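You operate a simulated robot arm through the tools that you are given. There is no shell and no other tool. Be economical: measure what you need, move in short steps, check, and stop when the job is done.

Carry out the task below with a simulated two-armed robot. There is one attempt and no reset: what you move stays moved.

JOB
Clamp the Tamrelle carton and swap its pink bottle for a yellow one from the green rack.
Fine: clamp it before you open it; the pink one stands in the red tray; shut both flaps again. Set down upright: what you pick out.

Only the result counts: the job must be done as asked and must still hold three seconds after the hand-in. Knocking over, shifting, dropping, spilling or breaking anything else fails it.

ROBOT AND FRAMES
Two 7-joint arms with fingered hands on one trunk, on a base that drives. Base frame: it is fixed to the floor where the robot stands at the start and does not move with it; the origin is under the middle of the robot, x ahead of it, y to its left, z up; the surface under the hand at the start is at about z = 730. Lengths are in mm, angles in rad, forces in N, time in s.
The left shoulder is at the start at [200, 135, 845], the right one opposite. Places, roughly: cells of the Tamrelle carton [600, 0, 700]; clamp handle [500, 0, 800]; left flap of the Tamrelle carton [600, 0, 900]; right flap of the Tamrelle carton [600, -100, 900]; well of the red tray [800, -300, 700]. Payload 4 kg a hand.
The TCP of each hand is the grasp point between the finger pads, 25 mm short of the fingertips. In the tool frame z runs along the fingers and y along their closing line. Largest opening 88 mm; the body of the gripper starts 29 mm behind the TCP. The gripper is a hand of 4 fingers: y runs from the thumb to the fingers, the wrist lies at [-13, -106, -174] in the tool frame, and closing takes about 1.5 s.
Orientation is that of the tool frame in the base frame, as a unit quaternion [w, x, y, z]. With the fingers straight down and the wrist toward the robot, the tool's x, y and z point along [0, 1, 0], [1, 0, 0] and [0, 0, -1] of the base frame.

CONTROLS
- The arms move only by the tool jog_arm. It takes "left_increments", "right_increments" or both (then of equal length, played together; a hand with none holds still); each is a list of rows, each a list of 6 numbers: the shift along the tool's x, y, z in mm, then the turn, a rotation vector about the tool's x, y, z in rad. In form: [[tx, ty, tz, rx, ry, rz], ...]. A call has 1 to 8 rows; each row is the pose to reach, as a shift and turn from the pose commanded when the call began, along the tool's axes at that moment. "left_fingers" and "right_fingers" are, for a hand that has rows, the gripper command, from -1 (shut) to 1 (fully open), values between in proportion, set as the call begins (left out, the last holds). Each row takes 0.2 s and may step no farther than 50 mm and 0.15 rad from the row before; otherwise, or with a gripper value out of range, the whole call is refused. Where a pose cannot be reached the arm comes as near as it can. A force on the tool above 40 N (or 10 N above the force at the start of the call, whichever is more), or a blocked arm, ends the call early, and 0.2 s more pass. The fingers move at their own pace (about 153 mm/s each) and stop on an object; they squeeze with about 32 N. The grip force told is the motor's: it shows also when the fingers shut on nothing. Time passes only in rows, and 0.2 s behind the last, so rows that repeat a pose let the fingers close. It gives the time, the measured TCP pose, the force on the tool (base axes), the opening and the grip force at its end, in the units of the frame above (readings bear some noise), with the torque about the TCP (base axes, N m) and any sound that the robot's microphone picked up.
- Cameras (640 x 400 px; columns grow to the right, rows downward): "scene" is now at [131.8, 8.7, 1456.1]; the picture's right is [0.05, -1.00, 0.00], its down [-0.71, -0.03, -0.70] and it looks along [0.70, 0.03, -0.71] (base axes); focal length 244 px, centre (320, 200). "left" rides on the left gripper at [-64, -83, -98] in its tool frame; the picture's right is [-0.62, -0.37, 0.69], its down [0.71, -0.63, 0.30] and it looks along [0.32, 0.68, 0.65] (tool axes); focal length 265 px, centre (320, 200). "right" rides on the right gripper at [64, -83, -98] in its tool frame; the picture's right is [-0.62, 0.37, -0.69], its down [-0.71, -0.63, 0.30] and it looks along [-0.32, 0.68, 0.65] (tool axes); focal length 265 px, centre (320, 200). There is no depth. A picture from a camera that has moved, and an enlarged one, comes with that camera's place and axes in the base frame and with its lens. The place of the scene camera against the robot may be out by one fixed shift of up to 18 mm in any direction.
- grab_frame(camera): a new picture of that camera. No time passes.
- raise_lower(by): slides the trunk up (or, below 0, down) by that many mm; the arms and the scene camera ride with it, the base frame stays. It gives what a move gives, with no picture.
- steer(legs): drives the robot by 1 to 6 legs, each [ahead, left, turn to the left] in mm, mm and rad, along the robot's own axes; the way and the turn of a leg run together, so that a leg with both is an arc; at most 1500 mm and 3.142 rad a leg. The arms and the cameras ride along, it lands a little off, and it stops where it bumps. It gives what a move gives.
- move_fingers(index, middle, ring, thumb_bend, thumb_turn, hand): sets how far each is bent, from 0 (flat) to 100 (curled in); at 30 the hand is open as for a grip, at 70 the pads meet at the TCP. One left out holds its place. A second passes; each finger stops where it meets its share of the squeeze, and holds until it gets a number again. A gripper value or a shape takes the hand back. It gives what a move gives, with no picture; readings hold the bend of each and the force on the fingers (four entries, about 0 where the hand has none), thumb and palm. thumb_turn goes from beside the hand (0) to across from the fingers (100), as for a grip.
- set_grasp(shape, hand): the hand has 4 fingers and takes this shape, open, in about a second: jaw (thumb against the fingers, like two jaws); tri (thumb and two fingers); tip (a fingertip pinch); poke (one finger out to press); point (the index stretched); flat (the hand flat); cup (the hand cupped); fist (a fist). The gripper value then closes the fingers along that shape, each until it touches; the sizes above hold for jaw. It gives what a move gives, with no picture.
- turn_head(pan, tilt): turns the head with the scene camera to pan (to the left, within 1.693 rad either way) and tilt (down, from -0.506 to 1.204), counted from straight ahead of the robot. It gives what a move gives.
- enlarge(camera, box): a new picture of the part [left, top, right, bottom] of that camera's present view, enlarged. No time passes.
- sign_off(): hands the job in; it is judged then, once.

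Go step by step. Nothing tells you exact positions but the pictures and the camera data: compare them with the known pose of the tool, close in by small moves and look again before you grip or let go. The budget is 120 turns and 108 pictures, counting those below and the enlarged ones. Unless the task says otherwise, let go and move clear before handing in, and close with one line.

The tools are called after "Call:" as name(argument=value, ...) on one line, values as JSON. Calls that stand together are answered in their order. jog_arm: Moves the arms, as the interface text tells. Its arguments: {"type":"object","properties":{"left_increments":{"type":"array","items":{"type":"array","items":{"type":"number"}}},"left_fingers":{"type":"number"},"right_increments":{"type":"array","items":{"type":"array","items":{"type":"number"}}},"right_fingers":{"type":"number"}},"required":[]} The other tools are called the same way: raise_lower (by) slides the trunk up or down; set_grasp (shape, hand) gives the hand a shape; move_fingers (index, middle, ring, thumb_bend, thumb_turn, hand) moves the fingers one by one; steer (legs) drives the base; turn_head (pan, tilt) turns the head that bears the scene camera; grab_frame (camera) takes a picture; enlarge (camera, box) takes an enlarged picture of a part of a camera's view; sign_off () hands the job in.

At the start:

```text
time: 0.0
left_tcp_pos: [518.2, 303.7, 1229.2]
left_tcp_rot: [0.0, 0.707, 0.707, 0.0]
left_ft_force: [0.2, 1.2, 0.3]
left_ft_torque: [0.01, -0.01, -0.02]
left_finger_gap: 87.6
left_grasp_force: 0.1
left_shape: jaw
left_bend: [30.0, 30.0, 30.0, 30.0, 98.0]
left_finger forces: [0.0, 0.0, 0.0, 0.1, 0.0, 0.0]
right_tcp_pos: [590.1, -270.8, 1229.9]
right_tcp_rot: [0.001, 0.707, 0.707, -0.001]
right_ft_force: [0.3, -0.6, 1.0]
right_ft_torque: [-0.03, 0.0, -0.01]
right_finger_gap: 87.6
right_grasp_force: 0.0
right_shape: jaw
right_bend: [30.0, 30.0, 30.0, 30.0, 98.0]
right_finger forces: [0.0, 0.0, 0.0, 0.0, 0.0, 0.1]
trunk travel left (down, up): [-450.0, 320.0]
robot x, y, heading: [2.5, 4.1, 0.002]
head pan, tilt: [0.047, 0.796]
```

scene: 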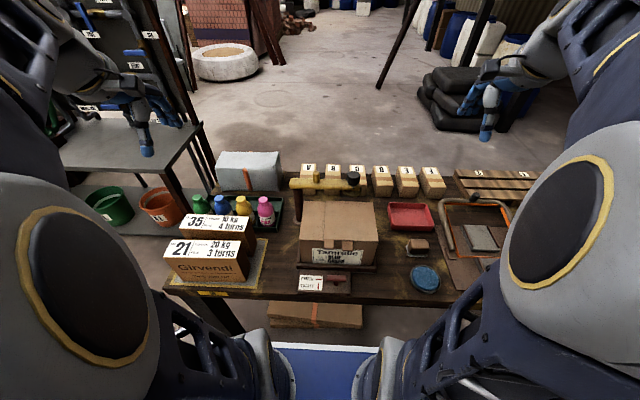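
right: 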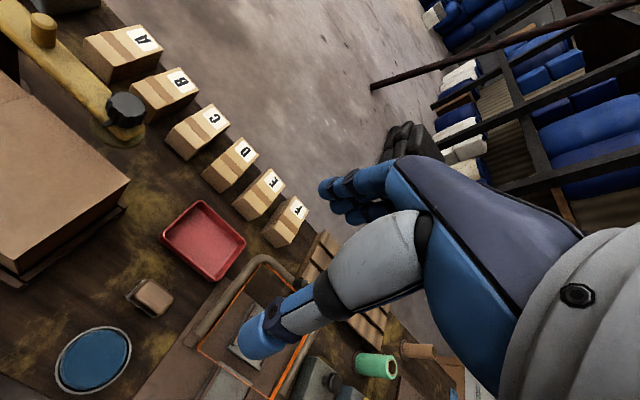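
left: 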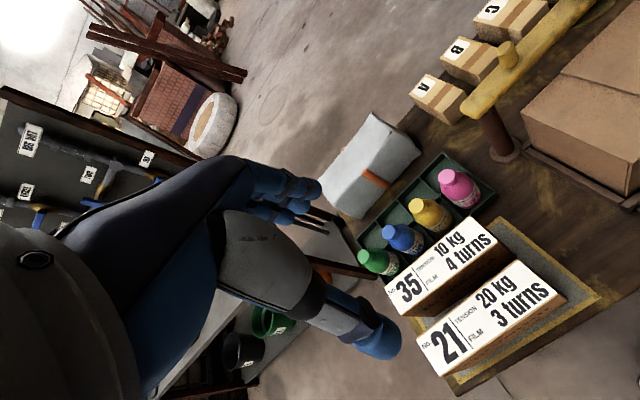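

I see the Tamrelle carton in the middle with a yellow beam behind it, the green rack with bottles on the left, and the red tray on the right. I'll look closer first.

Call:
enlarge(camera="scene", box=[270, 150, 450, 300])

Call:
enlarge(camera="scene", box=[150, 150, 310, 300])

Call:
enlarge(camera="left", box=[340, 0, 640, 250])

```text
2.67 times, centred on (360, 225) of scene
camera zoom: at [131.8, 8.7, 1456.1], right [0.05, -1.0, 0.0], down [-0.71, -0.03, -0.7], along [0.7, 0.03, -0.71], focal length 652 px, centre (213, 133)
```

zoom: 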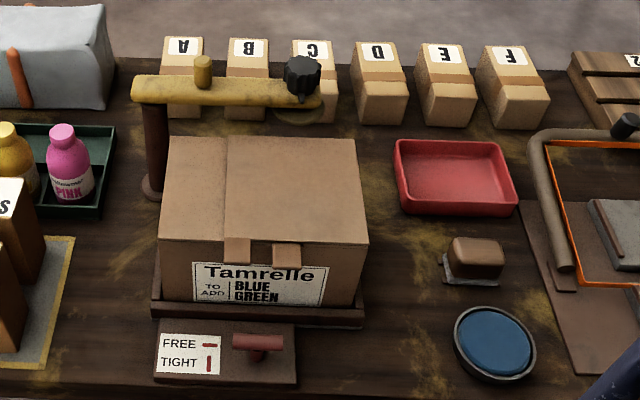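

```text
2.67 times, centred on (230, 225) of scene
camera zoom: at [131.8, 8.7, 1456.1], right [0.05, -1.0, 0.0], down [-0.71, -0.03, -0.7], along [0.7, 0.03, -0.71], focal length 652 px, centre (560, 133)
```

zoom: 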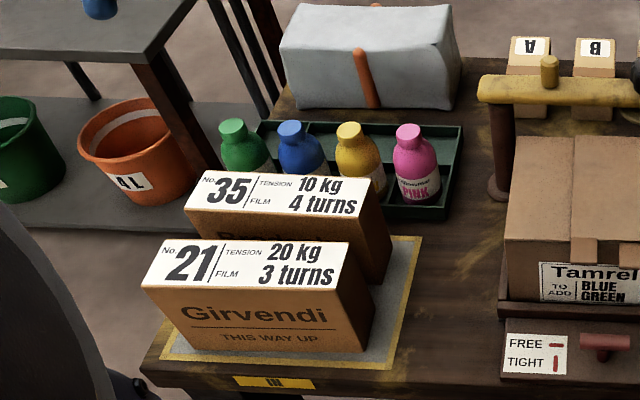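

```text
1.60 times, centred on (490, 125) of left
camera zoom: at [433.9, 238.8, 1328.5], right [-0.37, -0.62, -0.69], down [-0.63, 0.71, -0.3], along [0.68, 0.32, -0.65], focal length 425 px, centre (48, 320)
```

zoom: 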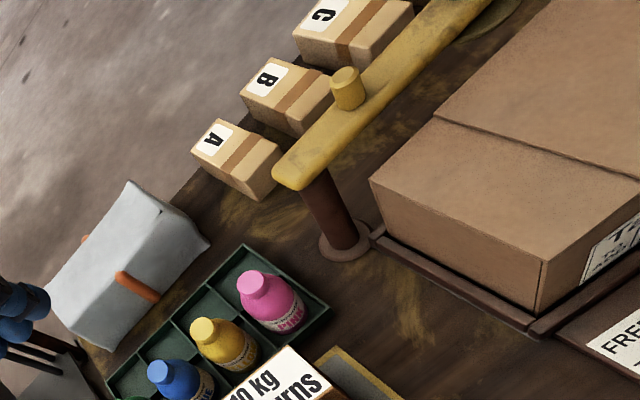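

The clamp shows FREE (bar horizontal) and TIGHT (bar vertical). I'll zoom on the handle, and on the flap tabs.

Call:
enlarge(camera="scene", box=[295, 260, 359, 300])

Call:
enlarge(camera="scene", box=[295, 195, 391, 270])

Call:
enlarge(camera="right", box=[0, 0, 260, 300])

```text
10.00 times, centred on (327, 280) of scene
camera zoom: at [131.8, 8.7, 1456.1], right [0.05, -1.0, 0.0], down [-0.71, -0.03, -0.7], along [0.7, 0.03, -0.71], focal length 2444 px, centre (250, -600)
```

zoom: 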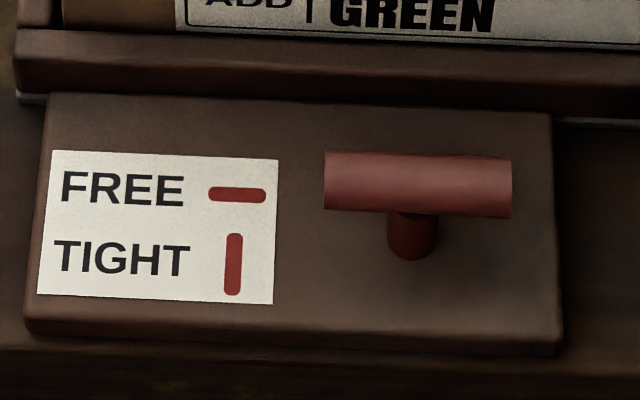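

```text
5.33 times, centred on (343, 232) of scene
camera zoom: at [131.8, 8.7, 1456.1], right [0.05, -1.0, 0.0], down [-0.71, -0.03, -0.7], along [0.7, 0.03, -0.71], focal length 1304 px, centre (197, 27)
```

zoom: 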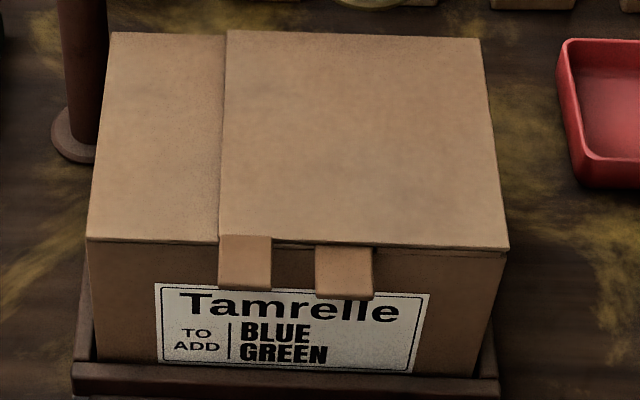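

```text
1.33 times, centred on (130, 150) of right
camera zoom: at [506.1, -207.0, 1328.2], right [0.37, -0.62, 0.69], down [-0.63, -0.71, -0.3], along [0.68, -0.32, -0.65], focal length 354 px, centre (573, 267)
```

zoom: 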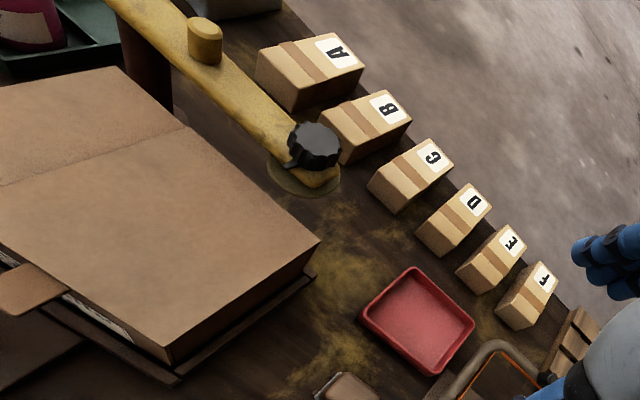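

The clamp handle is a T-bar that turns about a vertical axis at roughly (480, -26, ~780). The right flap lies on top, with the left tab (y≈0) its own. I'll back up to bring the handle into reach.

Call:
steer(legs=[[-280, 0, 0]])

```text
time: 2.0
left_tcp_pos: [234.9, 305.3, 1229.6]
left_tcp_rot: [-0.001, 0.705, 0.709, 0.0]
left_ft_force: [0.1, 0.2, 0.0]
left_ft_torque: [0.0, 0.03, -0.01]
left_finger_gap: 87.7
left_grasp_force: 0.0
left_shape: jaw
left_bend: [30.0, 30.0, 30.0, 30.0, 98.0]
left_finger forces: [0.0, 0.1, 0.0, 0.1, 0.1, 0.0]
right_tcp_pos: [309.9, -269.1, 1230.3]
right_tcp_rot: [-0.001, 0.705, 0.709, 0.0]
right_ft_force: [0.4, -0.6, 0.3]
right_ft_torque: [0.0, 0.02, 0.01]
right_finger_gap: 87.6
right_grasp_force: 0.0
right_shape: jaw
right_bend: [30.0, 30.0, 30.0, 30.0, 98.0]
right_finger forces: [0.0, 0.1, 0.0, 0.1, 0.0, 0.0]
trunk travel left (down, up): [-450.0, 320.0]
robot x, y, heading: [-283.5, 0.2, 0.007]
head pan, tilt: [0.047, 0.796]
```

Bringing the right hand in front of the carton, tilted 45° forward, for a look at the handle.

Call:
jog_arm(right_increments=[[26, 11, 35, -0.098, 0, 0], [52, 22, 70, -0.196, 0, 0], [78, 33, 105, -0.294, 0, 0], [104, 45, 140, -0.392, 0, 0], [130, 56, 175, -0.49, 0, 0], [156, 67, 210, -0.588, 0, 0], [182, 78, 245, -0.687, 0, 0], [209, 90, 280, -0.785, 0, 0]], right_fingers=0)

Call:
grab_frame(camera="right")

Call:
grab_frame(camera="scene")

```text
time: 4.0
left_tcp_pos: [235.2, 305.7, 1231.5]
left_tcp_rot: [0.0, 0.705, 0.709, 0.0]
left_ft_force: [0.3, 0.3, -0.2]
left_ft_torque: [-0.01, 0.03, 0.01]
left_finger_gap: 87.6
left_grasp_force: 0.0
left_shape: jaw
left_bend: [30.0, 30.0, 30.0, 30.0, 98.0]
left_finger forces: [0.0, 0.0, 0.1, 0.0, 0.0, 0.0]
right_tcp_pos: [394.8, -120.1, 1013.9]
right_tcp_rot: [0.38, 0.633, 0.636, 0.226]
right_ft_force: [-0.7, 1.1, 0.1]
right_ft_torque: [0.01, -0.01, -0.01]
right_finger_gap: 44.0
right_grasp_force: 0.0
right_shape: jaw
right_bend: [74.0, 44.0, 41.0, 69.0, 100.0]
right_finger forces: [0.0, 0.0, 0.0, 0.0, 0.1, 0.0]
right hand out of reach, approached as far as the arm can: row 8
trunk travel left (down, up): [-450.0, 320.0]
robot x, y, heading: [-278.5, -1.8, 0.008]
head pan, tilt: [0.047, 0.796]
stopped in row 8 (right hand): the arm was blocked; the commanded pose is now the measured one
```

```text
98 pictures are left
camera right: at [272.3, -45.8, 997.1], right [-0.35, -0.44, 0.83], down [-0.23, -0.82, -0.53], along [0.91, -0.38, 0.19], focal length 265 px, centre (320, 200)
```

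right: 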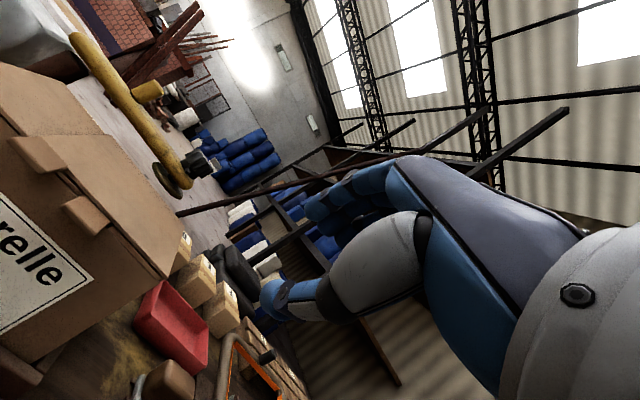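

```text
97 pictures are left
camera scene: at [-149.7, 8.5, 1456.2], right [0.05, -1.0, 0.0], down [-0.71, -0.04, -0.7], along [0.7, 0.04, -0.71], focal length 244 px, centre (320, 200)
```

scene: 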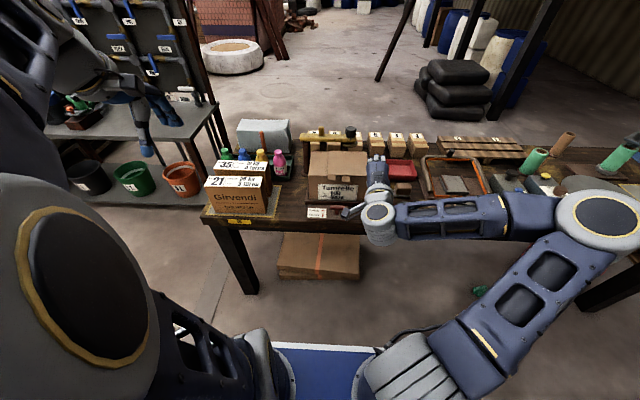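

The tilted wrist was too close to the shoulder. I'll back up another 160 mm and then fix the orientation.

Call:
steer(legs=[[-160, 0, 0]])

Call:
jog_arm(right_increments=[[24, 7, 32, 0.02, 0.04, 0.017], [49, 14, 64, 0.04, 0.08, 0.034], [73, 21, 95, 0.06, 0.12, 0.052], [98, 28, 127, 0.08, 0.16, 0.07], [122, 35, 159, 0.104, 0.198, 0.086], [122, 35, 159, 0.104, 0.198, 0.086]], right_fingers=0)

Call:
grab_frame(camera="right")

Call:
grab_frame(camera="scene")

```text
time: 5.4
left_tcp_pos: [73.7, 303.3, 1229.6]
left_tcp_rot: [-0.001, 0.706, 0.708, 0.0]
left_ft_force: [-1.2, 0.0, 0.1]
left_ft_torque: [0.0, -0.03, 0.01]
left_finger_gap: 87.7
left_grasp_force: 0.0
left_shape: jaw
left_bend: [30.0, 30.0, 30.0, 30.0, 98.0]
left_finger forces: [0.1, 0.0, 0.0, 0.0, 0.1, 0.0]
right_tcp_pos: [233.7, -120.5, 1014.2]
right_tcp_rot: [0.379, 0.634, 0.636, 0.224]
right_ft_force: [0.4, -0.2, 0.4]
right_ft_torque: [-0.05, 0.02, -0.01]
right_finger_gap: 44.3
right_grasp_force: 0.0
right_shape: jaw
right_bend: [74.0, 44.0, 41.0, 69.0, 100.0]
right_finger forces: [0.0, 0.0, 0.1, 0.0, 0.1, 0.0]
trunk travel left (down, up): [-450.0, 320.0]
robot x, y, heading: [-441.4, 0.1, -0.001]
head pan, tilt: [0.047, 0.796]
```

```text
time: 6.8
left_tcp_pos: [73.6, 304.0, 1230.8]
left_tcp_rot: [0.0, 0.706, 0.708, 0.0]
left_ft_force: [0.3, -0.8, 0.9]
left_ft_torque: [-0.01, 0.0, 0.04]
left_finger_gap: 87.6
left_grasp_force: 0.1
left_shape: jaw
left_bend: [30.0, 30.0, 30.0, 30.0, 98.0]
left_finger forces: [0.0, 0.0, 0.1, 0.0, 0.0, 0.0]
right_tcp_pos: [335.6, -121.7, 931.8]
right_tcp_rot: [0.27, 0.653, 0.654, 0.27]
right_ft_force: [0.0, -0.1, -0.5]
right_ft_torque: [-0.02, 0.0, 0.01]
right_finger_gap: 44.2
right_grasp_force: 0.2
right_shape: jaw
right_bend: [74.0, 44.0, 41.0, 69.0, 100.0]
right_finger forces: [0.0, 0.1, 0.0, 0.0, 0.0, 0.0]
right hand out of reach, approached as far as the arm can: row 1, 2, 3, 4, 5, 6
trunk travel left (down, up): [-450.0, 320.0]
robot x, y, heading: [-443.7, 1.4, 0.002]
head pan, tilt: [0.047, 0.796]
```

```text
96 pictures are left
camera right: at [208.0, -57.4, 942.1], right [-0.23, -0.62, 0.75], down [-0.23, -0.72, -0.66], along [0.95, -0.32, 0.02], focal length 265 px, centre (320, 200)
```

right: 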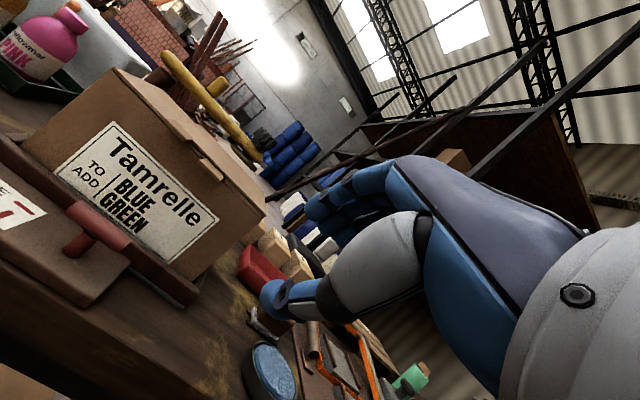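

```text
95 pictures are left
camera scene: at [-311.3, 7.7, 1456.1], right [0.05, -1.0, 0.0], down [-0.71, -0.03, -0.7], along [0.7, 0.03, -0.71], focal length 244 px, centre (320, 200)
```

scene: 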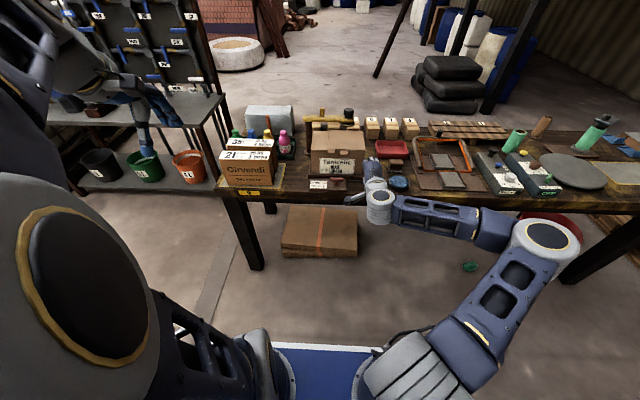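

The orientation is right now. Combining both views puts the handle bar at about (475, -27, 780). I'll advance toward it and check.

Call:
jog_arm(right_increments=[[0, 0, 25, 0, 0, 0], [0, 0, 45, 0, 0, 0], [0, -15, 60, 0, 0, 0], [0, -30, 70, 0, 0, 0], [0, -30, 70, 0, 0, 0]], right_fingers=0)

Call:
grab_frame(camera="right")

```text
time: 8.0
left_tcp_pos: [73.7, 302.7, 1230.0]
left_tcp_rot: [0.001, 0.706, 0.708, 0.0]
left_ft_force: [0.2, -0.3, 0.0]
left_ft_torque: [0.0, -0.04, -0.03]
left_finger_gap: 87.9
left_grasp_force: 0.1
left_shape: jaw
left_bend: [30.0, 30.0, 30.0, 30.0, 98.0]
left_finger forces: [0.0, 0.1, 0.2, 0.1, 0.1, 0.1]
right_tcp_pos: [347.5, -144.1, 873.4]
right_tcp_rot: [0.271, 0.654, 0.654, 0.269]
right_ft_force: [0.4, 0.1, 0.7]
right_ft_torque: [0.01, 0.02, 0.01]
right_finger_gap: 44.0
right_grasp_force: 0.1
right_shape: jaw
right_bend: [74.0, 44.0, 41.0, 69.0, 100.0]
right_finger forces: [0.1, 0.0, 0.0, 0.0, 0.0, 0.0]
right hand out of reach, approached as far as the arm can: row 1, 2, 3, 4, 5
trunk travel left (down, up): [-450.0, 320.0]
robot x, y, heading: [-441.2, -2.2, -0.0]
head pan, tilt: [0.047, 0.796]
```

```text
94 pictures are left
camera right: at [219.7, -80.8, 883.6], right [-0.23, -0.62, 0.75], down [-0.23, -0.72, -0.66], along [0.95, -0.32, 0.02], focal length 265 px, centre (320, 200)
```

right: 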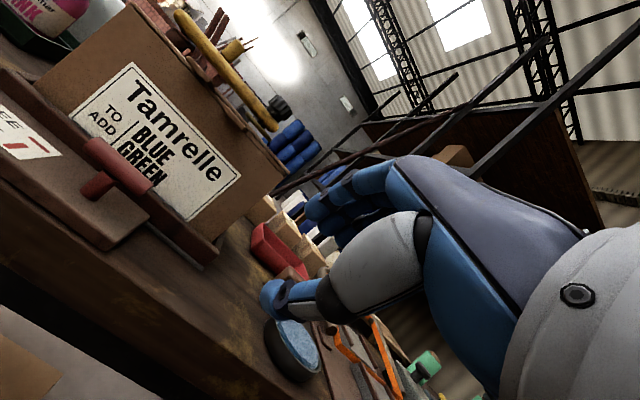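

The right arm works best about 20° to its own side, so I'll shift the base left by 230 mm instead of crossing the middle. First the hand goes slightly back.

Call:
steer(legs=[[-20, 230, 0]])

Call:
jog_arm(right_increments=[[0, 0, 0, 0, 0, 0]])

Call:
grab_frame(camera="scene")

```text
time: 9.8
left_tcp_pos: [51.1, 536.4, 1229.0]
left_tcp_rot: [0.0, 0.704, 0.71, 0.0]
left_ft_force: [0.2, -0.1, -0.3]
left_ft_torque: [0.01, 0.0, -0.02]
left_finger_gap: 87.8
left_grasp_force: 0.1
left_shape: jaw
left_bend: [30.0, 30.0, 30.0, 30.0, 98.0]
left_finger forces: [0.0, 0.1, 0.1, 0.0, 0.0, 0.0]
right_tcp_pos: [328.6, 89.9, 873.1]
right_tcp_rot: [0.27, 0.652, 0.655, 0.269]
right_ft_force: [0.2, -0.8, 0.7]
right_ft_torque: [-0.01, 0.02, -0.04]
right_finger_gap: 44.2
right_grasp_force: 0.0
right_shape: jaw
right_bend: [74.0, 44.0, 41.0, 69.0, 100.0]
right_finger forces: [0.0, 0.1, 0.1, 0.0, 0.0, 0.1]
trunk travel left (down, up): [-450.0, 320.0]
robot x, y, heading: [-461.5, 233.2, 0.011]
head pan, tilt: [0.047, 0.796]
stopped in leg 1: the robot was blocked; the commanded pose is now the measured one
```

```text
time: 10.2
left_tcp_pos: [50.9, 537.1, 1229.3]
left_tcp_rot: [-0.001, 0.704, 0.71, -0.001]
left_ft_force: [0.2, -1.2, -0.4]
left_ft_torque: [0.03, 0.02, -0.01]
left_finger_gap: 87.8
left_grasp_force: 0.0
left_shape: jaw
left_bend: [30.0, 30.0, 30.0, 30.0, 98.0]
left_finger forces: [0.0, 0.1, 0.0, 0.1, 0.0, 0.1]
right_tcp_pos: [327.7, 89.7, 874.9]
right_tcp_rot: [0.27, 0.651, 0.656, 0.27]
right_ft_force: [-0.2, 0.0, -0.7]
right_ft_torque: [0.0, -0.02, 0.02]
right_finger_gap: 44.2
right_grasp_force: 0.1
right_shape: jaw
right_bend: [74.0, 44.0, 41.0, 69.0, 100.0]
right_finger forces: [0.1, 0.0, 0.0, 0.0, 0.0, 0.0]
trunk travel left (down, up): [-450.0, 320.0]
robot x, y, heading: [-463.9, 228.4, 0.009]
head pan, tilt: [0.047, 0.796]
```

```text
93 pictures are left
camera scene: at [-331.9, 238.7, 1456.1], right [0.06, -1.0, 0.0], down [-0.71, -0.04, -0.7], along [0.7, 0.04, -0.71], focal length 244 px, centre (320, 200)
```

scene: 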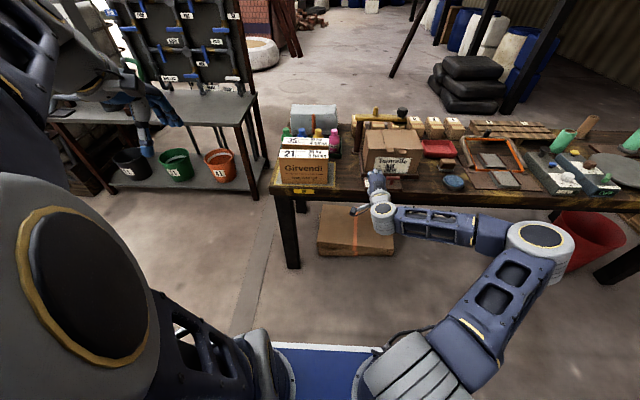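

Now the hand has a free commanded pose; move it to a standoff in front of the handle.

Call:
jog_arm(right_increments=[[-29, 9, 22, 0, 0, 0], [-58, 18, 45, 0, 0, 0], [-88, 28, 67, 0, 0, 0], [-117, 37, 90, 0, 0, 0], [-117, 37, 90, 0, 0, 0]], right_fingers=0.1)

Call:
grab_frame(camera="right")

Call:
enlarge(camera="scene", box=[350, 120, 446, 220])

```text
time: 11.4
left_tcp_pos: [51.2, 537.2, 1230.3]
left_tcp_rot: [0.0, 0.704, 0.71, 0.001]
left_ft_force: [0.8, -0.1, -0.4]
left_ft_torque: [0.04, 0.0, 0.0]
left_finger_gap: 87.7
left_grasp_force: 0.0
left_shape: jaw
left_bend: [30.0, 30.0, 30.0, 30.0, 98.0]
left_finger forces: [0.0, 0.0, 0.1, 0.0, 0.0, 0.0]
right_tcp_pos: [419.1, -25.0, 835.2]
right_tcp_rot: [0.27, 0.652, 0.655, 0.27]
right_ft_force: [0.9, 0.2, 0.0]
right_ft_torque: [0.01, 0.0, -0.03]
right_finger_gap: 47.8
right_grasp_force: 0.1
right_shape: jaw
right_bend: [74.0, 43.0, 39.0, 67.0, 100.0]
right_finger forces: [0.1, 0.1, 0.0, 0.0, 0.0, 0.0]
trunk travel left (down, up): [-450.0, 320.0]
robot x, y, heading: [-464.3, 228.4, 0.012]
head pan, tilt: [0.047, 0.796]
```

```text
92 pictures are left
camera right: at [289.8, 37.9, 845.5], right [-0.22, -0.62, 0.75], down [-0.23, -0.72, -0.66], along [0.95, -0.32, 0.02], focal length 265 px, centre (320, 200)
```

right: 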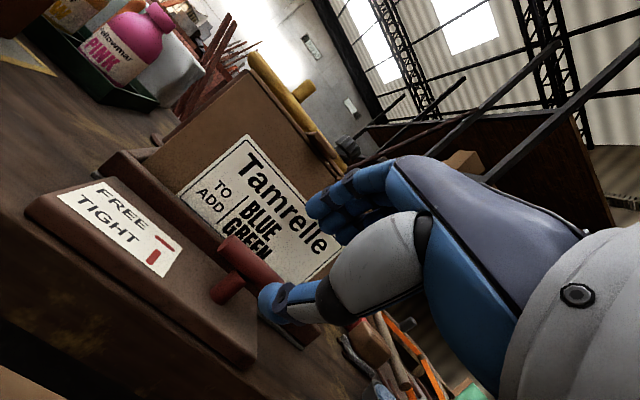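

```text
4.00 times, centred on (398, 170) of scene
camera zoom: at [-331.9, 238.7, 1456.1], right [0.06, -1.0, 0.0], down [-0.71, -0.04, -0.7], along [0.7, 0.04, -0.71], focal length 978 px, centre (8, 320)
```

zoom: 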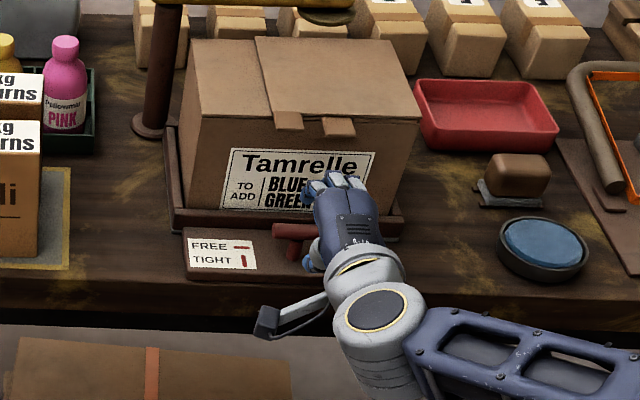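

I fix the bar at about (475, -31, 779). I'll reduce the tilt to ~20° so the thumb doesn't scrape the plate, and stop just above the bar.

Call:
jog_arm(right_increments=[[-2, 9, 6, 0.145, 0, 0], [-4, 19, 12, 0.29, 0, 0], [-6, 28, 18, 0.436, 0, 0], [-6, 28, 18, 0.436, 0, 0]], right_fingers=0)

Call:
grab_frame(camera="right")

Call:
enlarge(camera="scene", box=[366, 140, 430, 200])

```text
time: 12.4
left_tcp_pos: [51.8, 537.2, 1229.9]
left_tcp_rot: [0.0, 0.704, 0.71, 0.0]
left_ft_force: [0.1, 0.6, -0.8]
left_ft_torque: [-0.02, 0.03, -0.02]
left_finger_gap: 87.9
left_grasp_force: 0.1
left_shape: jaw
left_bend: [30.0, 30.0, 30.0, 30.0, 98.0]
left_finger forces: [0.0, 0.0, 0.1, 0.0, 0.1, 0.0]
right_tcp_pos: [417.0, -61.0, 855.8]
right_tcp_rot: [0.123, 0.694, 0.699, 0.122]
right_ft_force: [0.6, 0.7, 0.3]
right_ft_torque: [-0.03, 0.05, -0.04]
right_finger_gap: 44.2
right_grasp_force: 0.0
right_shape: jaw
right_bend: [74.0, 44.0, 41.0, 69.0, 100.0]
right_finger forces: [0.0, 0.1, 0.1, 0.0, 0.1, 0.0]
right hand out of reach, approached as far as the arm can: row 1, 2, 3, 4
trunk travel left (down, up): [-450.0, 320.0]
robot x, y, heading: [-464.4, 226.3, 0.011]
head pan, tilt: [0.047, 0.796]
```

```text
90 pictures are left
camera right: at [304.9, 2.4, 919.3], right [0.11, -0.62, 0.78], down [-0.48, -0.72, -0.5], along [0.87, -0.32, -0.38], focal length 265 px, centre (320, 200)
```

right: 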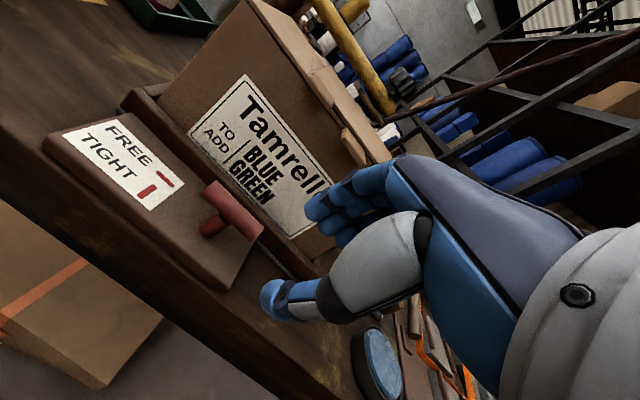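

```text
6.67 times, centred on (398, 170) of scene
camera zoom: at [-331.9, 239.1, 1456.0], right [0.06, -1.0, 0.0], down [-0.71, -0.04, -0.7], along [0.7, 0.04, -0.71], focal length 1629 px, centre (-200, 400)
```

zoom: 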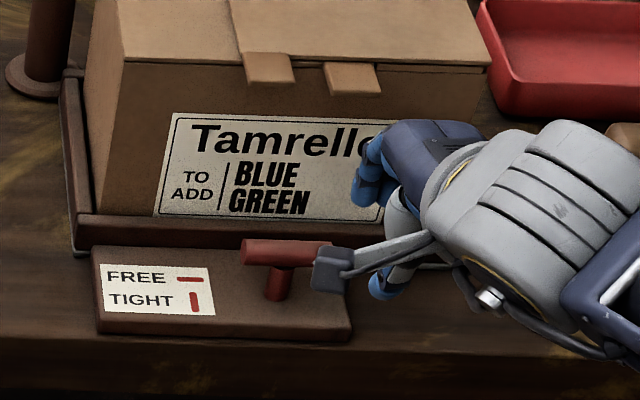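

The base is at the far limit of reach. I retract the hand, drive 130 mm forward, and approach again.

Call:
jog_arm(right_increments=[[0, -39, -21, 0, 0, 0], [0, -78, -42, 0, 0, 0], [0, -117, -64, 0, 0, 0], [0, -117, -64, 0, 0, 0]])

Call:
steer(legs=[[130, 0, -0.01]])

```text
time: 13.4
left_tcp_pos: [49.8, 536.9, 1230.5]
left_tcp_rot: [0.0, 0.704, 0.71, 0.0]
left_ft_force: [-0.1, 0.6, -0.9]
left_ft_torque: [0.01, 0.03, 0.03]
left_finger_gap: 87.8
left_grasp_force: 0.1
left_shape: jaw
left_bend: [30.0, 30.0, 30.0, 30.0, 98.0]
left_finger forces: [0.0, 0.0, 0.0, 0.1, 0.1, 0.1]
right_tcp_pos: [285.5, -62.1, 876.6]
right_tcp_rot: [0.123, 0.694, 0.699, 0.122]
right_ft_force: [0.1, -0.5, 0.5]
right_ft_torque: [0.01, 0.02, 0.0]
right_finger_gap: 44.5
right_grasp_force: 0.0
right_shape: jaw
right_bend: [74.0, 44.0, 41.0, 69.0, 100.0]
right_finger forces: [0.1, 0.0, 0.1, 0.1, 0.1, 0.0]
trunk travel left (down, up): [-450.0, 320.0]
robot x, y, heading: [-464.7, 228.6, 0.011]
head pan, tilt: [0.047, 0.796]
```

```text
time: 14.7
left_tcp_pos: [186.8, 530.5, 1229.7]
left_tcp_rot: [-0.001, 0.708, 0.706, 0.0]
left_ft_force: [0.0, -1.1, -0.6]
left_ft_torque: [-0.01, -0.01, -0.02]
left_finger_gap: 87.5
left_grasp_force: 0.0
left_shape: jaw
left_bend: [30.0, 30.0, 30.0, 30.0, 98.0]
left_finger forces: [0.0, 0.1, 0.1, 0.1, 0.1, 0.1]
right_tcp_pos: [414.0, -69.6, 877.1]
right_tcp_rot: [0.123, 0.698, 0.695, 0.121]
right_ft_force: [0.2, 0.0, -1.1]
right_ft_torque: [0.01, -0.02, 0.03]
right_finger_gap: 44.1
right_grasp_force: 0.1
right_shape: jaw
right_bend: [74.0, 44.0, 41.0, 69.0, 100.0]
right_finger forces: [0.1, 0.0, 0.0, 0.0, 0.1, 0.1]
trunk travel left (down, up): [-450.0, 320.0]
robot x, y, heading: [-333.8, 231.4, -0.005]
head pan, tilt: [0.047, 0.796]
```

Approach the standoff above the bar again.

Call:
jog_arm(right_increments=[[20, 12, 23, 0, 0, 0], [39, 24, 46, 0, 0, 0], [39, 24, 46, 0, 0, 0]])

Call:
grab_frame(camera="right")

Call:
enlarge(camera="scene", box=[370, 180, 466, 240])

```text
time: 15.5
left_tcp_pos: [186.5, 531.4, 1229.9]
left_tcp_rot: [0.0, 0.708, 0.706, 0.0]
left_ft_force: [-0.5, -1.2, -0.3]
left_ft_torque: [-0.02, -0.02, 0.02]
left_finger_gap: 87.6
left_grasp_force: 0.2
left_shape: jaw
left_bend: [30.0, 30.0, 30.0, 30.0, 98.0]
left_finger forces: [0.0, 0.0, 0.1, 0.0, 0.1, 0.0]
right_tcp_pos: [453.5, -30.8, 839.2]
right_tcp_rot: [0.123, 0.698, 0.695, 0.121]
right_ft_force: [0.1, -0.2, -0.4]
right_ft_torque: [0.05, 0.0, -0.01]
right_finger_gap: 44.1
right_grasp_force: 0.0
right_shape: jaw
right_bend: [74.0, 44.0, 41.0, 69.0, 100.0]
right_finger forces: [0.0, 0.1, 0.0, 0.1, 0.1, 0.0]
trunk travel left (down, up): [-450.0, 320.0]
robot x, y, heading: [-332.3, 232.6, -0.003]
head pan, tilt: [0.047, 0.796]
```

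```text
88 pictures are left
camera right: at [341.6, 33.4, 904.1], right [0.11, -0.62, 0.78], down [-0.49, -0.71, -0.5], along [0.86, -0.33, -0.38], focal length 265 px, centre (320, 200)
```

right: 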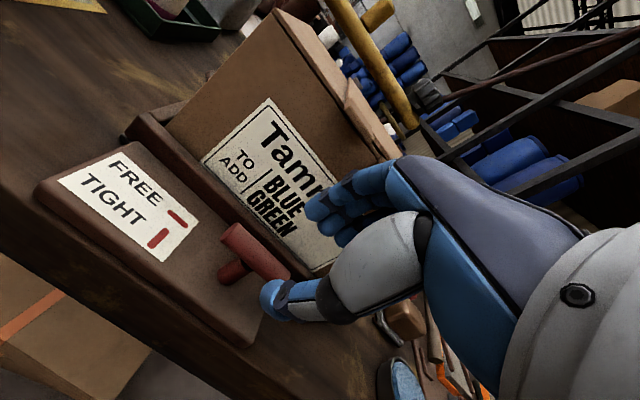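

```text
6.67 times, centred on (418, 210) of scene
camera zoom: at [-200.2, 237.2, 1456.1], right [0.04, -1.0, 0.0], down [-0.71, -0.03, -0.7], along [0.7, 0.03, -0.71], focal length 1629 px, centre (-333, 133)
```

zoom: 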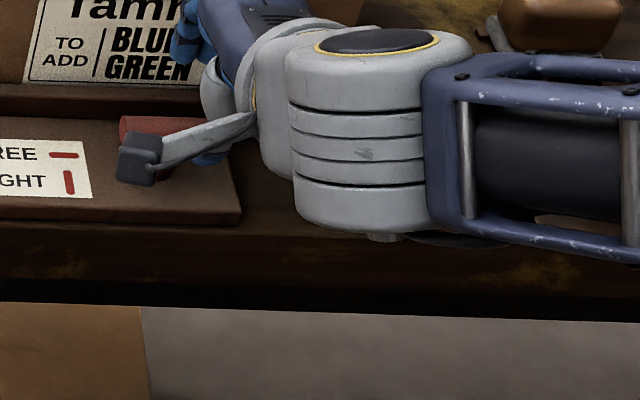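

Aligned with the bar (~(478,-30,779)). Advance 46 mm along the fingers.

Call:
jog_arm(right_increments=[[0, 0, 15, 0, 0, 0], [0, 0, 30, 0, 0, 0], [0, 2, 40, 0, 0, 0], [0, 3, 47, 0, 0, 0], [0, 3, 47, 0, 0, 0]])

Call:
grab_frame(camera="right")

```text
time: 16.7
left_tcp_pos: [187.1, 530.5, 1230.3]
left_tcp_rot: [0.0, 0.708, 0.706, 0.0]
left_ft_force: [-0.1, 0.8, 0.6]
left_ft_torque: [-0.01, -0.01, 0.01]
left_finger_gap: 87.9
left_grasp_force: 0.0
left_shape: jaw
left_bend: [30.0, 30.0, 30.0, 30.0, 98.0]
left_finger forces: [0.1, 0.1, 0.0, 0.0, 0.0, 0.0]
right_tcp_pos: [473.2, -30.7, 797.0]
right_tcp_rot: [0.123, 0.698, 0.695, 0.121]
right_ft_force: [1.2, 0.2, -0.2]
right_ft_torque: [-0.02, -0.05, 0.0]
right_finger_gap: 44.2
right_grasp_force: 0.0
right_shape: jaw
right_bend: [74.0, 44.0, 41.0, 69.0, 100.0]
right_finger forces: [0.0, 0.0, 0.1, 0.1, 0.1, 0.0]
trunk travel left (down, up): [-450.0, 320.0]
robot x, y, heading: [-326.1, 228.8, -0.0]
head pan, tilt: [0.047, 0.796]
```

```text
86 pictures are left
camera right: at [360.0, 32.7, 860.6], right [0.11, -0.62, 0.78], down [-0.49, -0.71, -0.5], along [0.86, -0.33, -0.38], focal length 265 px, centre (320, 200)
```

right: 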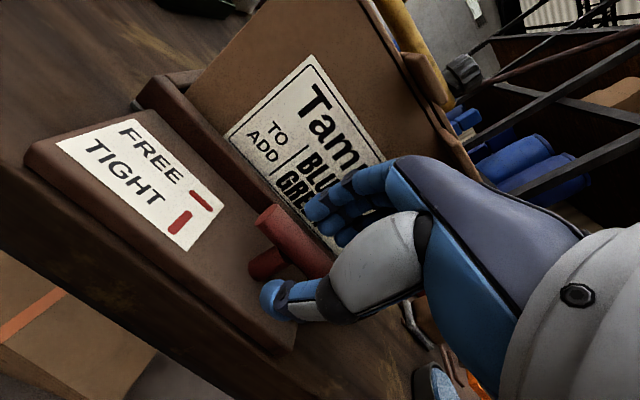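

The bar is between thumb and fingers. Close.

Call:
jog_arm(right_increments=[[0, 0, 0, 0, 0, 0], [0, 0, 0, 0, 0, 0], [0, 0, 0, 0, 0, 0], [0, 0, 0, 0, 0, 0], [0, 0, 0, 0, 0, 0], [0, 0, 0, 0, 0, 0], [0, 0, 0, 0, 0, 0]], right_fingers=-1)

Call:
grab_frame(camera="right")

```text
time: 18.3
left_tcp_pos: [187.4, 529.7, 1229.5]
left_tcp_rot: [0.0, 0.708, 0.706, 0.0]
left_ft_force: [0.2, 0.3, 0.1]
left_ft_torque: [0.04, 0.0, -0.02]
left_finger_gap: 87.7
left_grasp_force: 0.1
left_shape: jaw
left_bend: [30.0, 30.0, 30.0, 30.0, 98.0]
left_finger forces: [0.0, 0.0, 0.0, 0.0, 0.1, 0.1]
right_tcp_pos: [471.6, -32.4, 798.3]
right_tcp_rot: [0.123, 0.698, 0.695, 0.122]
right_ft_force: [-1.6, -1.7, 0.5]
right_ft_torque: [-0.05, 0.04, 0.03]
right_finger_gap: 11.4
right_grasp_force: 32.0
right_shape: jaw
right_bend: [72.0, 62.0, 63.0, 74.0, 100.0]
right_finger forces: [16.8, 7.6, 3.7, 0.1, 29.4, 0.0]
trunk travel left (down, up): [-450.0, 320.0]
robot x, y, heading: [-333.2, 230.1, -0.004]
head pan, tilt: [0.047, 0.796]
```

```text
85 pictures are left
camera right: at [360.0, 32.5, 860.8], right [0.11, -0.62, 0.78], down [-0.49, -0.71, -0.5], along [0.86, -0.33, -0.38], focal length 265 px, centre (320, 200)
```

right: 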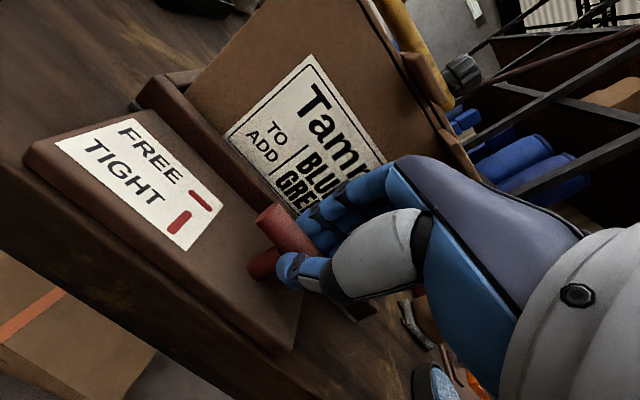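

Bar gripped. Turn it counter-clockwise (seen from above) about the stem.

Call:
jog_arm(right_increments=[[-1, 0, 0, 0, 0.048, -0.132], [-1, 0, 0, 0, 0.096, -0.263], [-2, 0, 0, 0, 0.144, -0.395]])

```text
time: 19.1
left_tcp_pos: [186.5, 530.9, 1229.5]
left_tcp_rot: [0.0, 0.708, 0.706, 0.0]
left_ft_force: [0.1, -0.3, -0.2]
left_ft_torque: [-0.01, 0.0, 0.02]
left_finger_gap: 88.0
left_grasp_force: 0.0
left_shape: jaw
left_bend: [30.0, 30.0, 30.0, 30.0, 98.0]
left_finger forces: [0.1, 0.0, 0.0, 0.0, 0.0, 0.0]
right_tcp_pos: [472.7, -37.2, 797.0]
right_tcp_rot: [0.095, 0.539, 0.824, 0.143]
right_ft_force: [7.2, -11.0, -0.6]
right_ft_torque: [-0.27, -0.13, -0.2]
right_finger_gap: 10.6
right_grasp_force: 32.0
right_shape: jaw
right_bend: [72.0, 72.0, 71.0, 74.0, 99.0]
right_finger forces: [23.5, 6.7, 3.3, 0.0, 26.6, 0.0]
trunk travel left (down, up): [-450.0, 320.0]
robot x, y, heading: [-331.9, 227.6, -0.006]
head pan, tilt: [0.047, 0.796]
```

Call:
grab_frame(camera="right")

Call:
enlarge(camera="scene", box=[370, 180, 466, 240])

```text
84 pictures are left
camera right: at [343.9, -22.0, 861.1], right [0.35, -0.52, 0.78], down [-0.16, -0.85, -0.5], along [0.92, 0.05, -0.38], focal length 265 px, centre (320, 200)
```

right: 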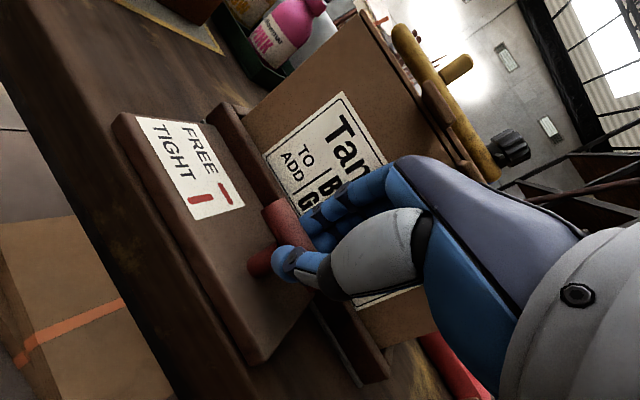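

```text
6.67 times, centred on (418, 210) of scene
camera zoom: at [-199.9, 236.9, 1456.0], right [0.04, -1.0, 0.0], down [-0.71, -0.03, -0.7], along [0.7, 0.03, -0.71], focal length 1629 px, centre (-333, 133)
```

zoom: 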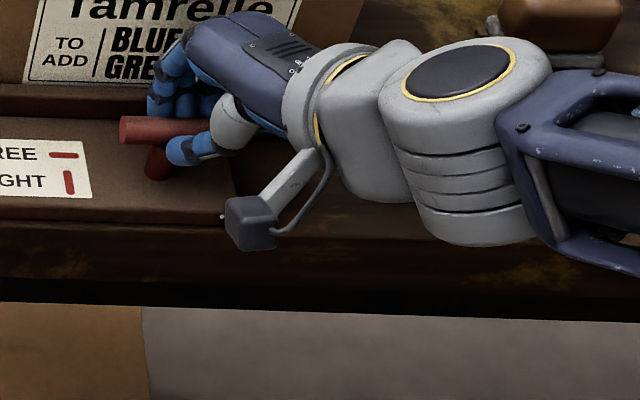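

The bar did not follow; a stop may be on that side. Turn back and try clockwise.

Call:
jog_arm(right_increments=[[1, 0, 0, 0, -0.048, 0.132], [2, 1, 0, 0, -0.096, 0.263], [3, 1, 0, 0, -0.144, 0.395], [3, 1, 0, 0, -0.192, 0.527], [4, 1, 0, 0, -0.24, 0.658], [4, 1, 0, 0, -0.288, 0.79]])

Call:
grab_frame(camera="right")

Call:
enlarge(camera="scene", box=[370, 180, 466, 240])

```text
time: 20.5
left_tcp_pos: [186.8, 530.6, 1230.5]
left_tcp_rot: [-0.001, 0.708, 0.706, 0.0]
left_ft_force: [-0.2, 0.3, 0.3]
left_ft_torque: [0.01, -0.03, 0.04]
left_finger_gap: 87.4
left_grasp_force: 0.0
left_shape: jaw
left_bend: [30.0, 30.0, 30.0, 30.0, 98.0]
left_finger forces: [0.0, 0.0, 0.1, 0.0, 0.1, 0.0]
right_tcp_pos: [468.0, -29.4, 798.6]
right_tcp_rot: [0.145, 0.827, 0.534, 0.094]
right_ft_force: [3.2, -4.9, -5.9]
right_ft_torque: [-0.15, -0.02, 0.0]
right_finger_gap: 10.5
right_grasp_force: 32.2
right_shape: jaw
right_bend: [72.0, 64.0, 70.0, 74.0, 100.0]
right_finger forces: [19.3, 6.9, 3.5, 0.1, 25.3, 0.0]
trunk travel left (down, up): [-450.0, 320.0]
robot x, y, heading: [-331.7, 232.8, -0.002]
head pan, tilt: [0.047, 0.796]
```

```text
82 pictures are left
camera right: at [393.2, 75.0, 862.2], right [-0.15, -0.61, 0.78], down [-0.74, -0.45, -0.5], along [0.65, -0.65, -0.38], focal length 265 px, centre (320, 200)
```

right: 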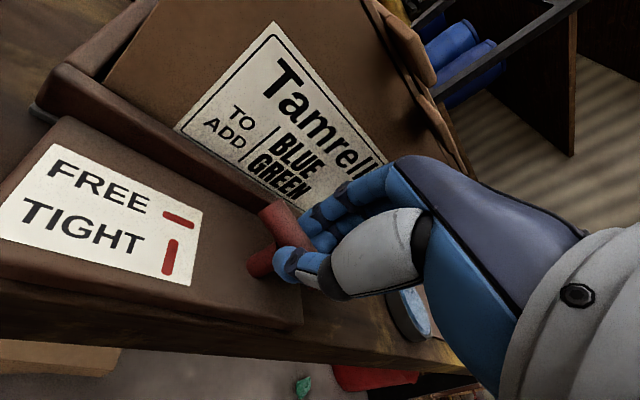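

```text
6.67 times, centred on (418, 210) of scene
camera zoom: at [-199.9, 237.2, 1456.0], right [0.04, -1.0, 0.0], down [-0.71, -0.03, -0.7], along [0.7, 0.03, -0.71], focal length 1629 px, centre (-333, 133)
```

zoom: 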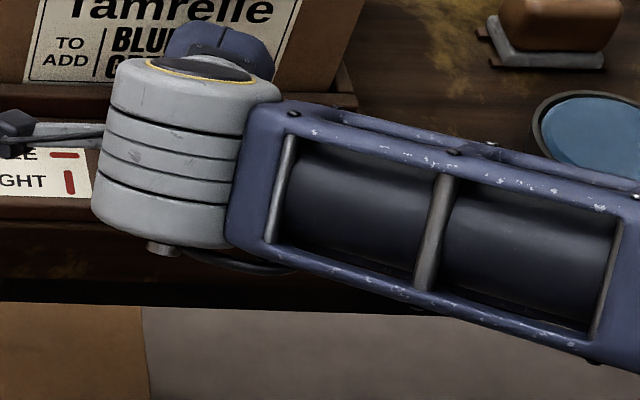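

Call:
enlarge(camera="right", box=[200, 150, 400, 330])

```text
2.22 times, centred on (300, 240) of right
camera zoom: at [393.2, 75.0, 862.2], right [-0.15, -0.61, 0.78], down [-0.74, -0.45, -0.5], along [0.65, -0.65, -0.38], focal length 590 px, centre (364, 111)
```

zoom: 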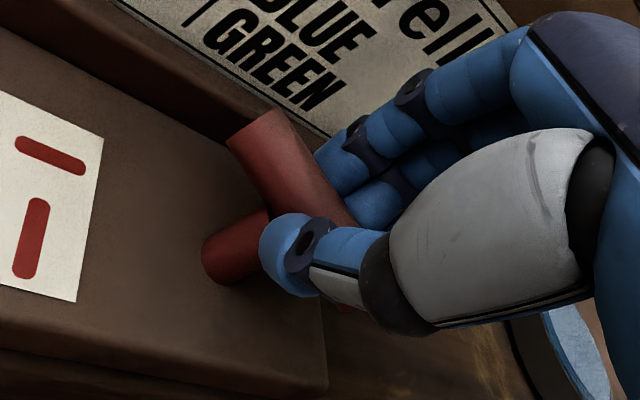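

The bar follows clockwise (about 23° now). Continue clockwise.

Call:
jog_arm(right_increments=[[1, 1, 0, 0, -0.048, 0.132], [2, 2, 1, 0, -0.096, 0.263], [3, 3, 1, 0, -0.144, 0.395], [4, 4, 1, 0, -0.192, 0.527], [5, 5, 2, 0, -0.24, 0.658]])

Call:
grab_frame(camera="right")

Call:
grab_frame(camera="scene")

```text
time: 21.7
left_tcp_pos: [186.1, 531.4, 1228.6]
left_tcp_rot: [0.0, 0.708, 0.706, 0.0]
left_ft_force: [-0.2, 0.0, 0.6]
left_ft_torque: [-0.01, -0.01, 0.02]
left_finger_gap: 87.5
left_grasp_force: 0.1
left_shape: jaw
left_bend: [30.0, 30.0, 30.0, 30.0, 98.0]
left_finger forces: [0.0, 0.1, 0.0, 0.0, 0.0, 0.0]
right_tcp_pos: [397.6, -105.4, 825.2]
right_tcp_rot: [0.171, 0.961, 0.216, 0.037]
right_ft_force: [-0.4, -0.6, 0.0]
right_ft_torque: [-0.02, -0.03, -0.02]
right_finger_gap: 8.6
right_grasp_force: 32.1
right_shape: jaw
right_bend: [73.0, 74.0, 71.0, 80.0, 97.0]
right_finger forces: [0.0, 0.0, 0.0, 0.0, 0.0, 0.1]
right hand out of reach, approached as far as the arm can: row 1, 2, 3, 4, 5
trunk travel left (down, up): [-450.0, 320.0]
robot x, y, heading: [-332.0, 226.8, -0.003]
head pan, tilt: [0.047, 0.796]
```

```text
79 pictures are left
camera right: at [408.4, 23.3, 888.3], right [-0.51, -0.36, 0.78], down [-0.86, 0.13, -0.5], along [0.08, -0.92, -0.38], focal length 265 px, centre (320, 200)
```

right: 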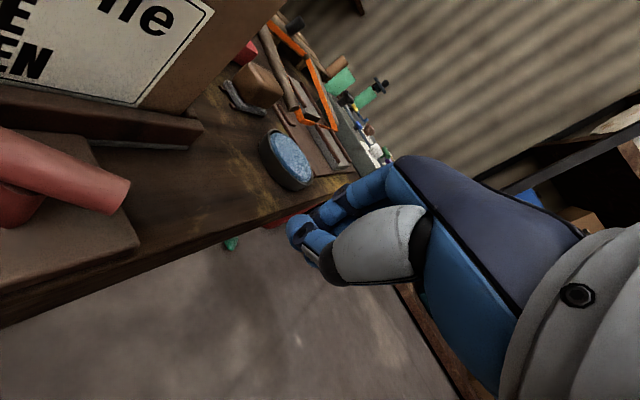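

```text
78 pictures are left
camera scene: at [-200.2, 237.2, 1456.1], right [0.04, -1.0, 0.0], down [-0.71, -0.03, -0.7], along [0.7, 0.03, -0.71], focal length 244 px, centre (320, 200)
```

scene: 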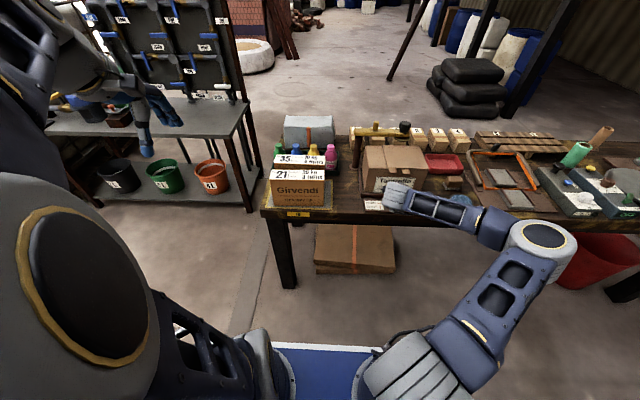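

The fingers slid off the bar; nothing was disturbed. Check the handle's angle now.

Call:
enlarge(camera="scene", box=[350, 170, 414, 220])

Call:
enlarge(camera="right", box=[0, 60, 240, 300])

```text
8.00 times, centred on (382, 195) of scene
camera zoom: at [-200.2, 237.2, 1456.1], right [0.04, -1.0, 0.0], down [-0.71, -0.03, -0.7], along [0.7, 0.03, -0.71], focal length 1955 px, centre (-176, 240)
```

zoom: 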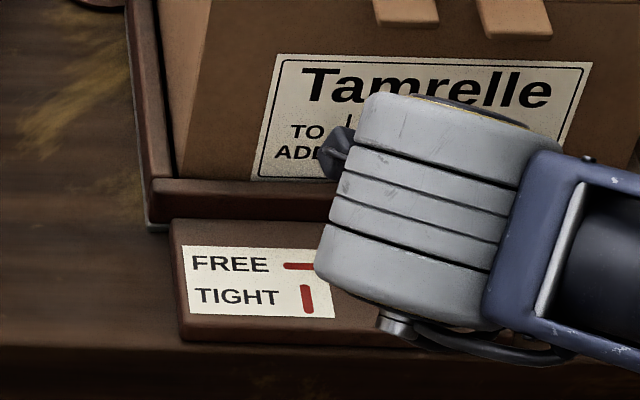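

```text
1.67 times, centred on (120, 180) of right
camera zoom: at [408.4, 23.3, 888.3], right [-0.51, -0.36, 0.78], down [-0.86, 0.13, -0.5], along [0.08, -0.92, -0.38], focal length 442 px, centre (653, 233)
```

zoom: 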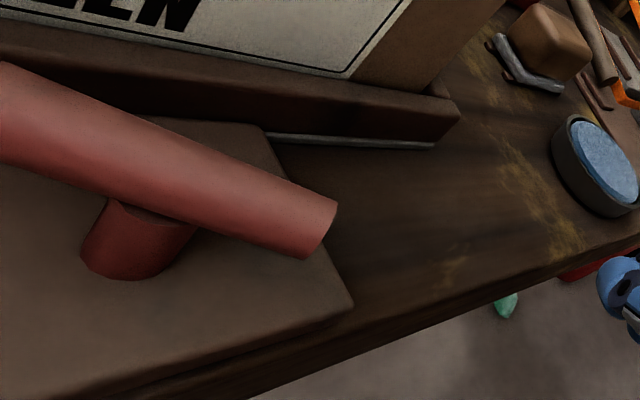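

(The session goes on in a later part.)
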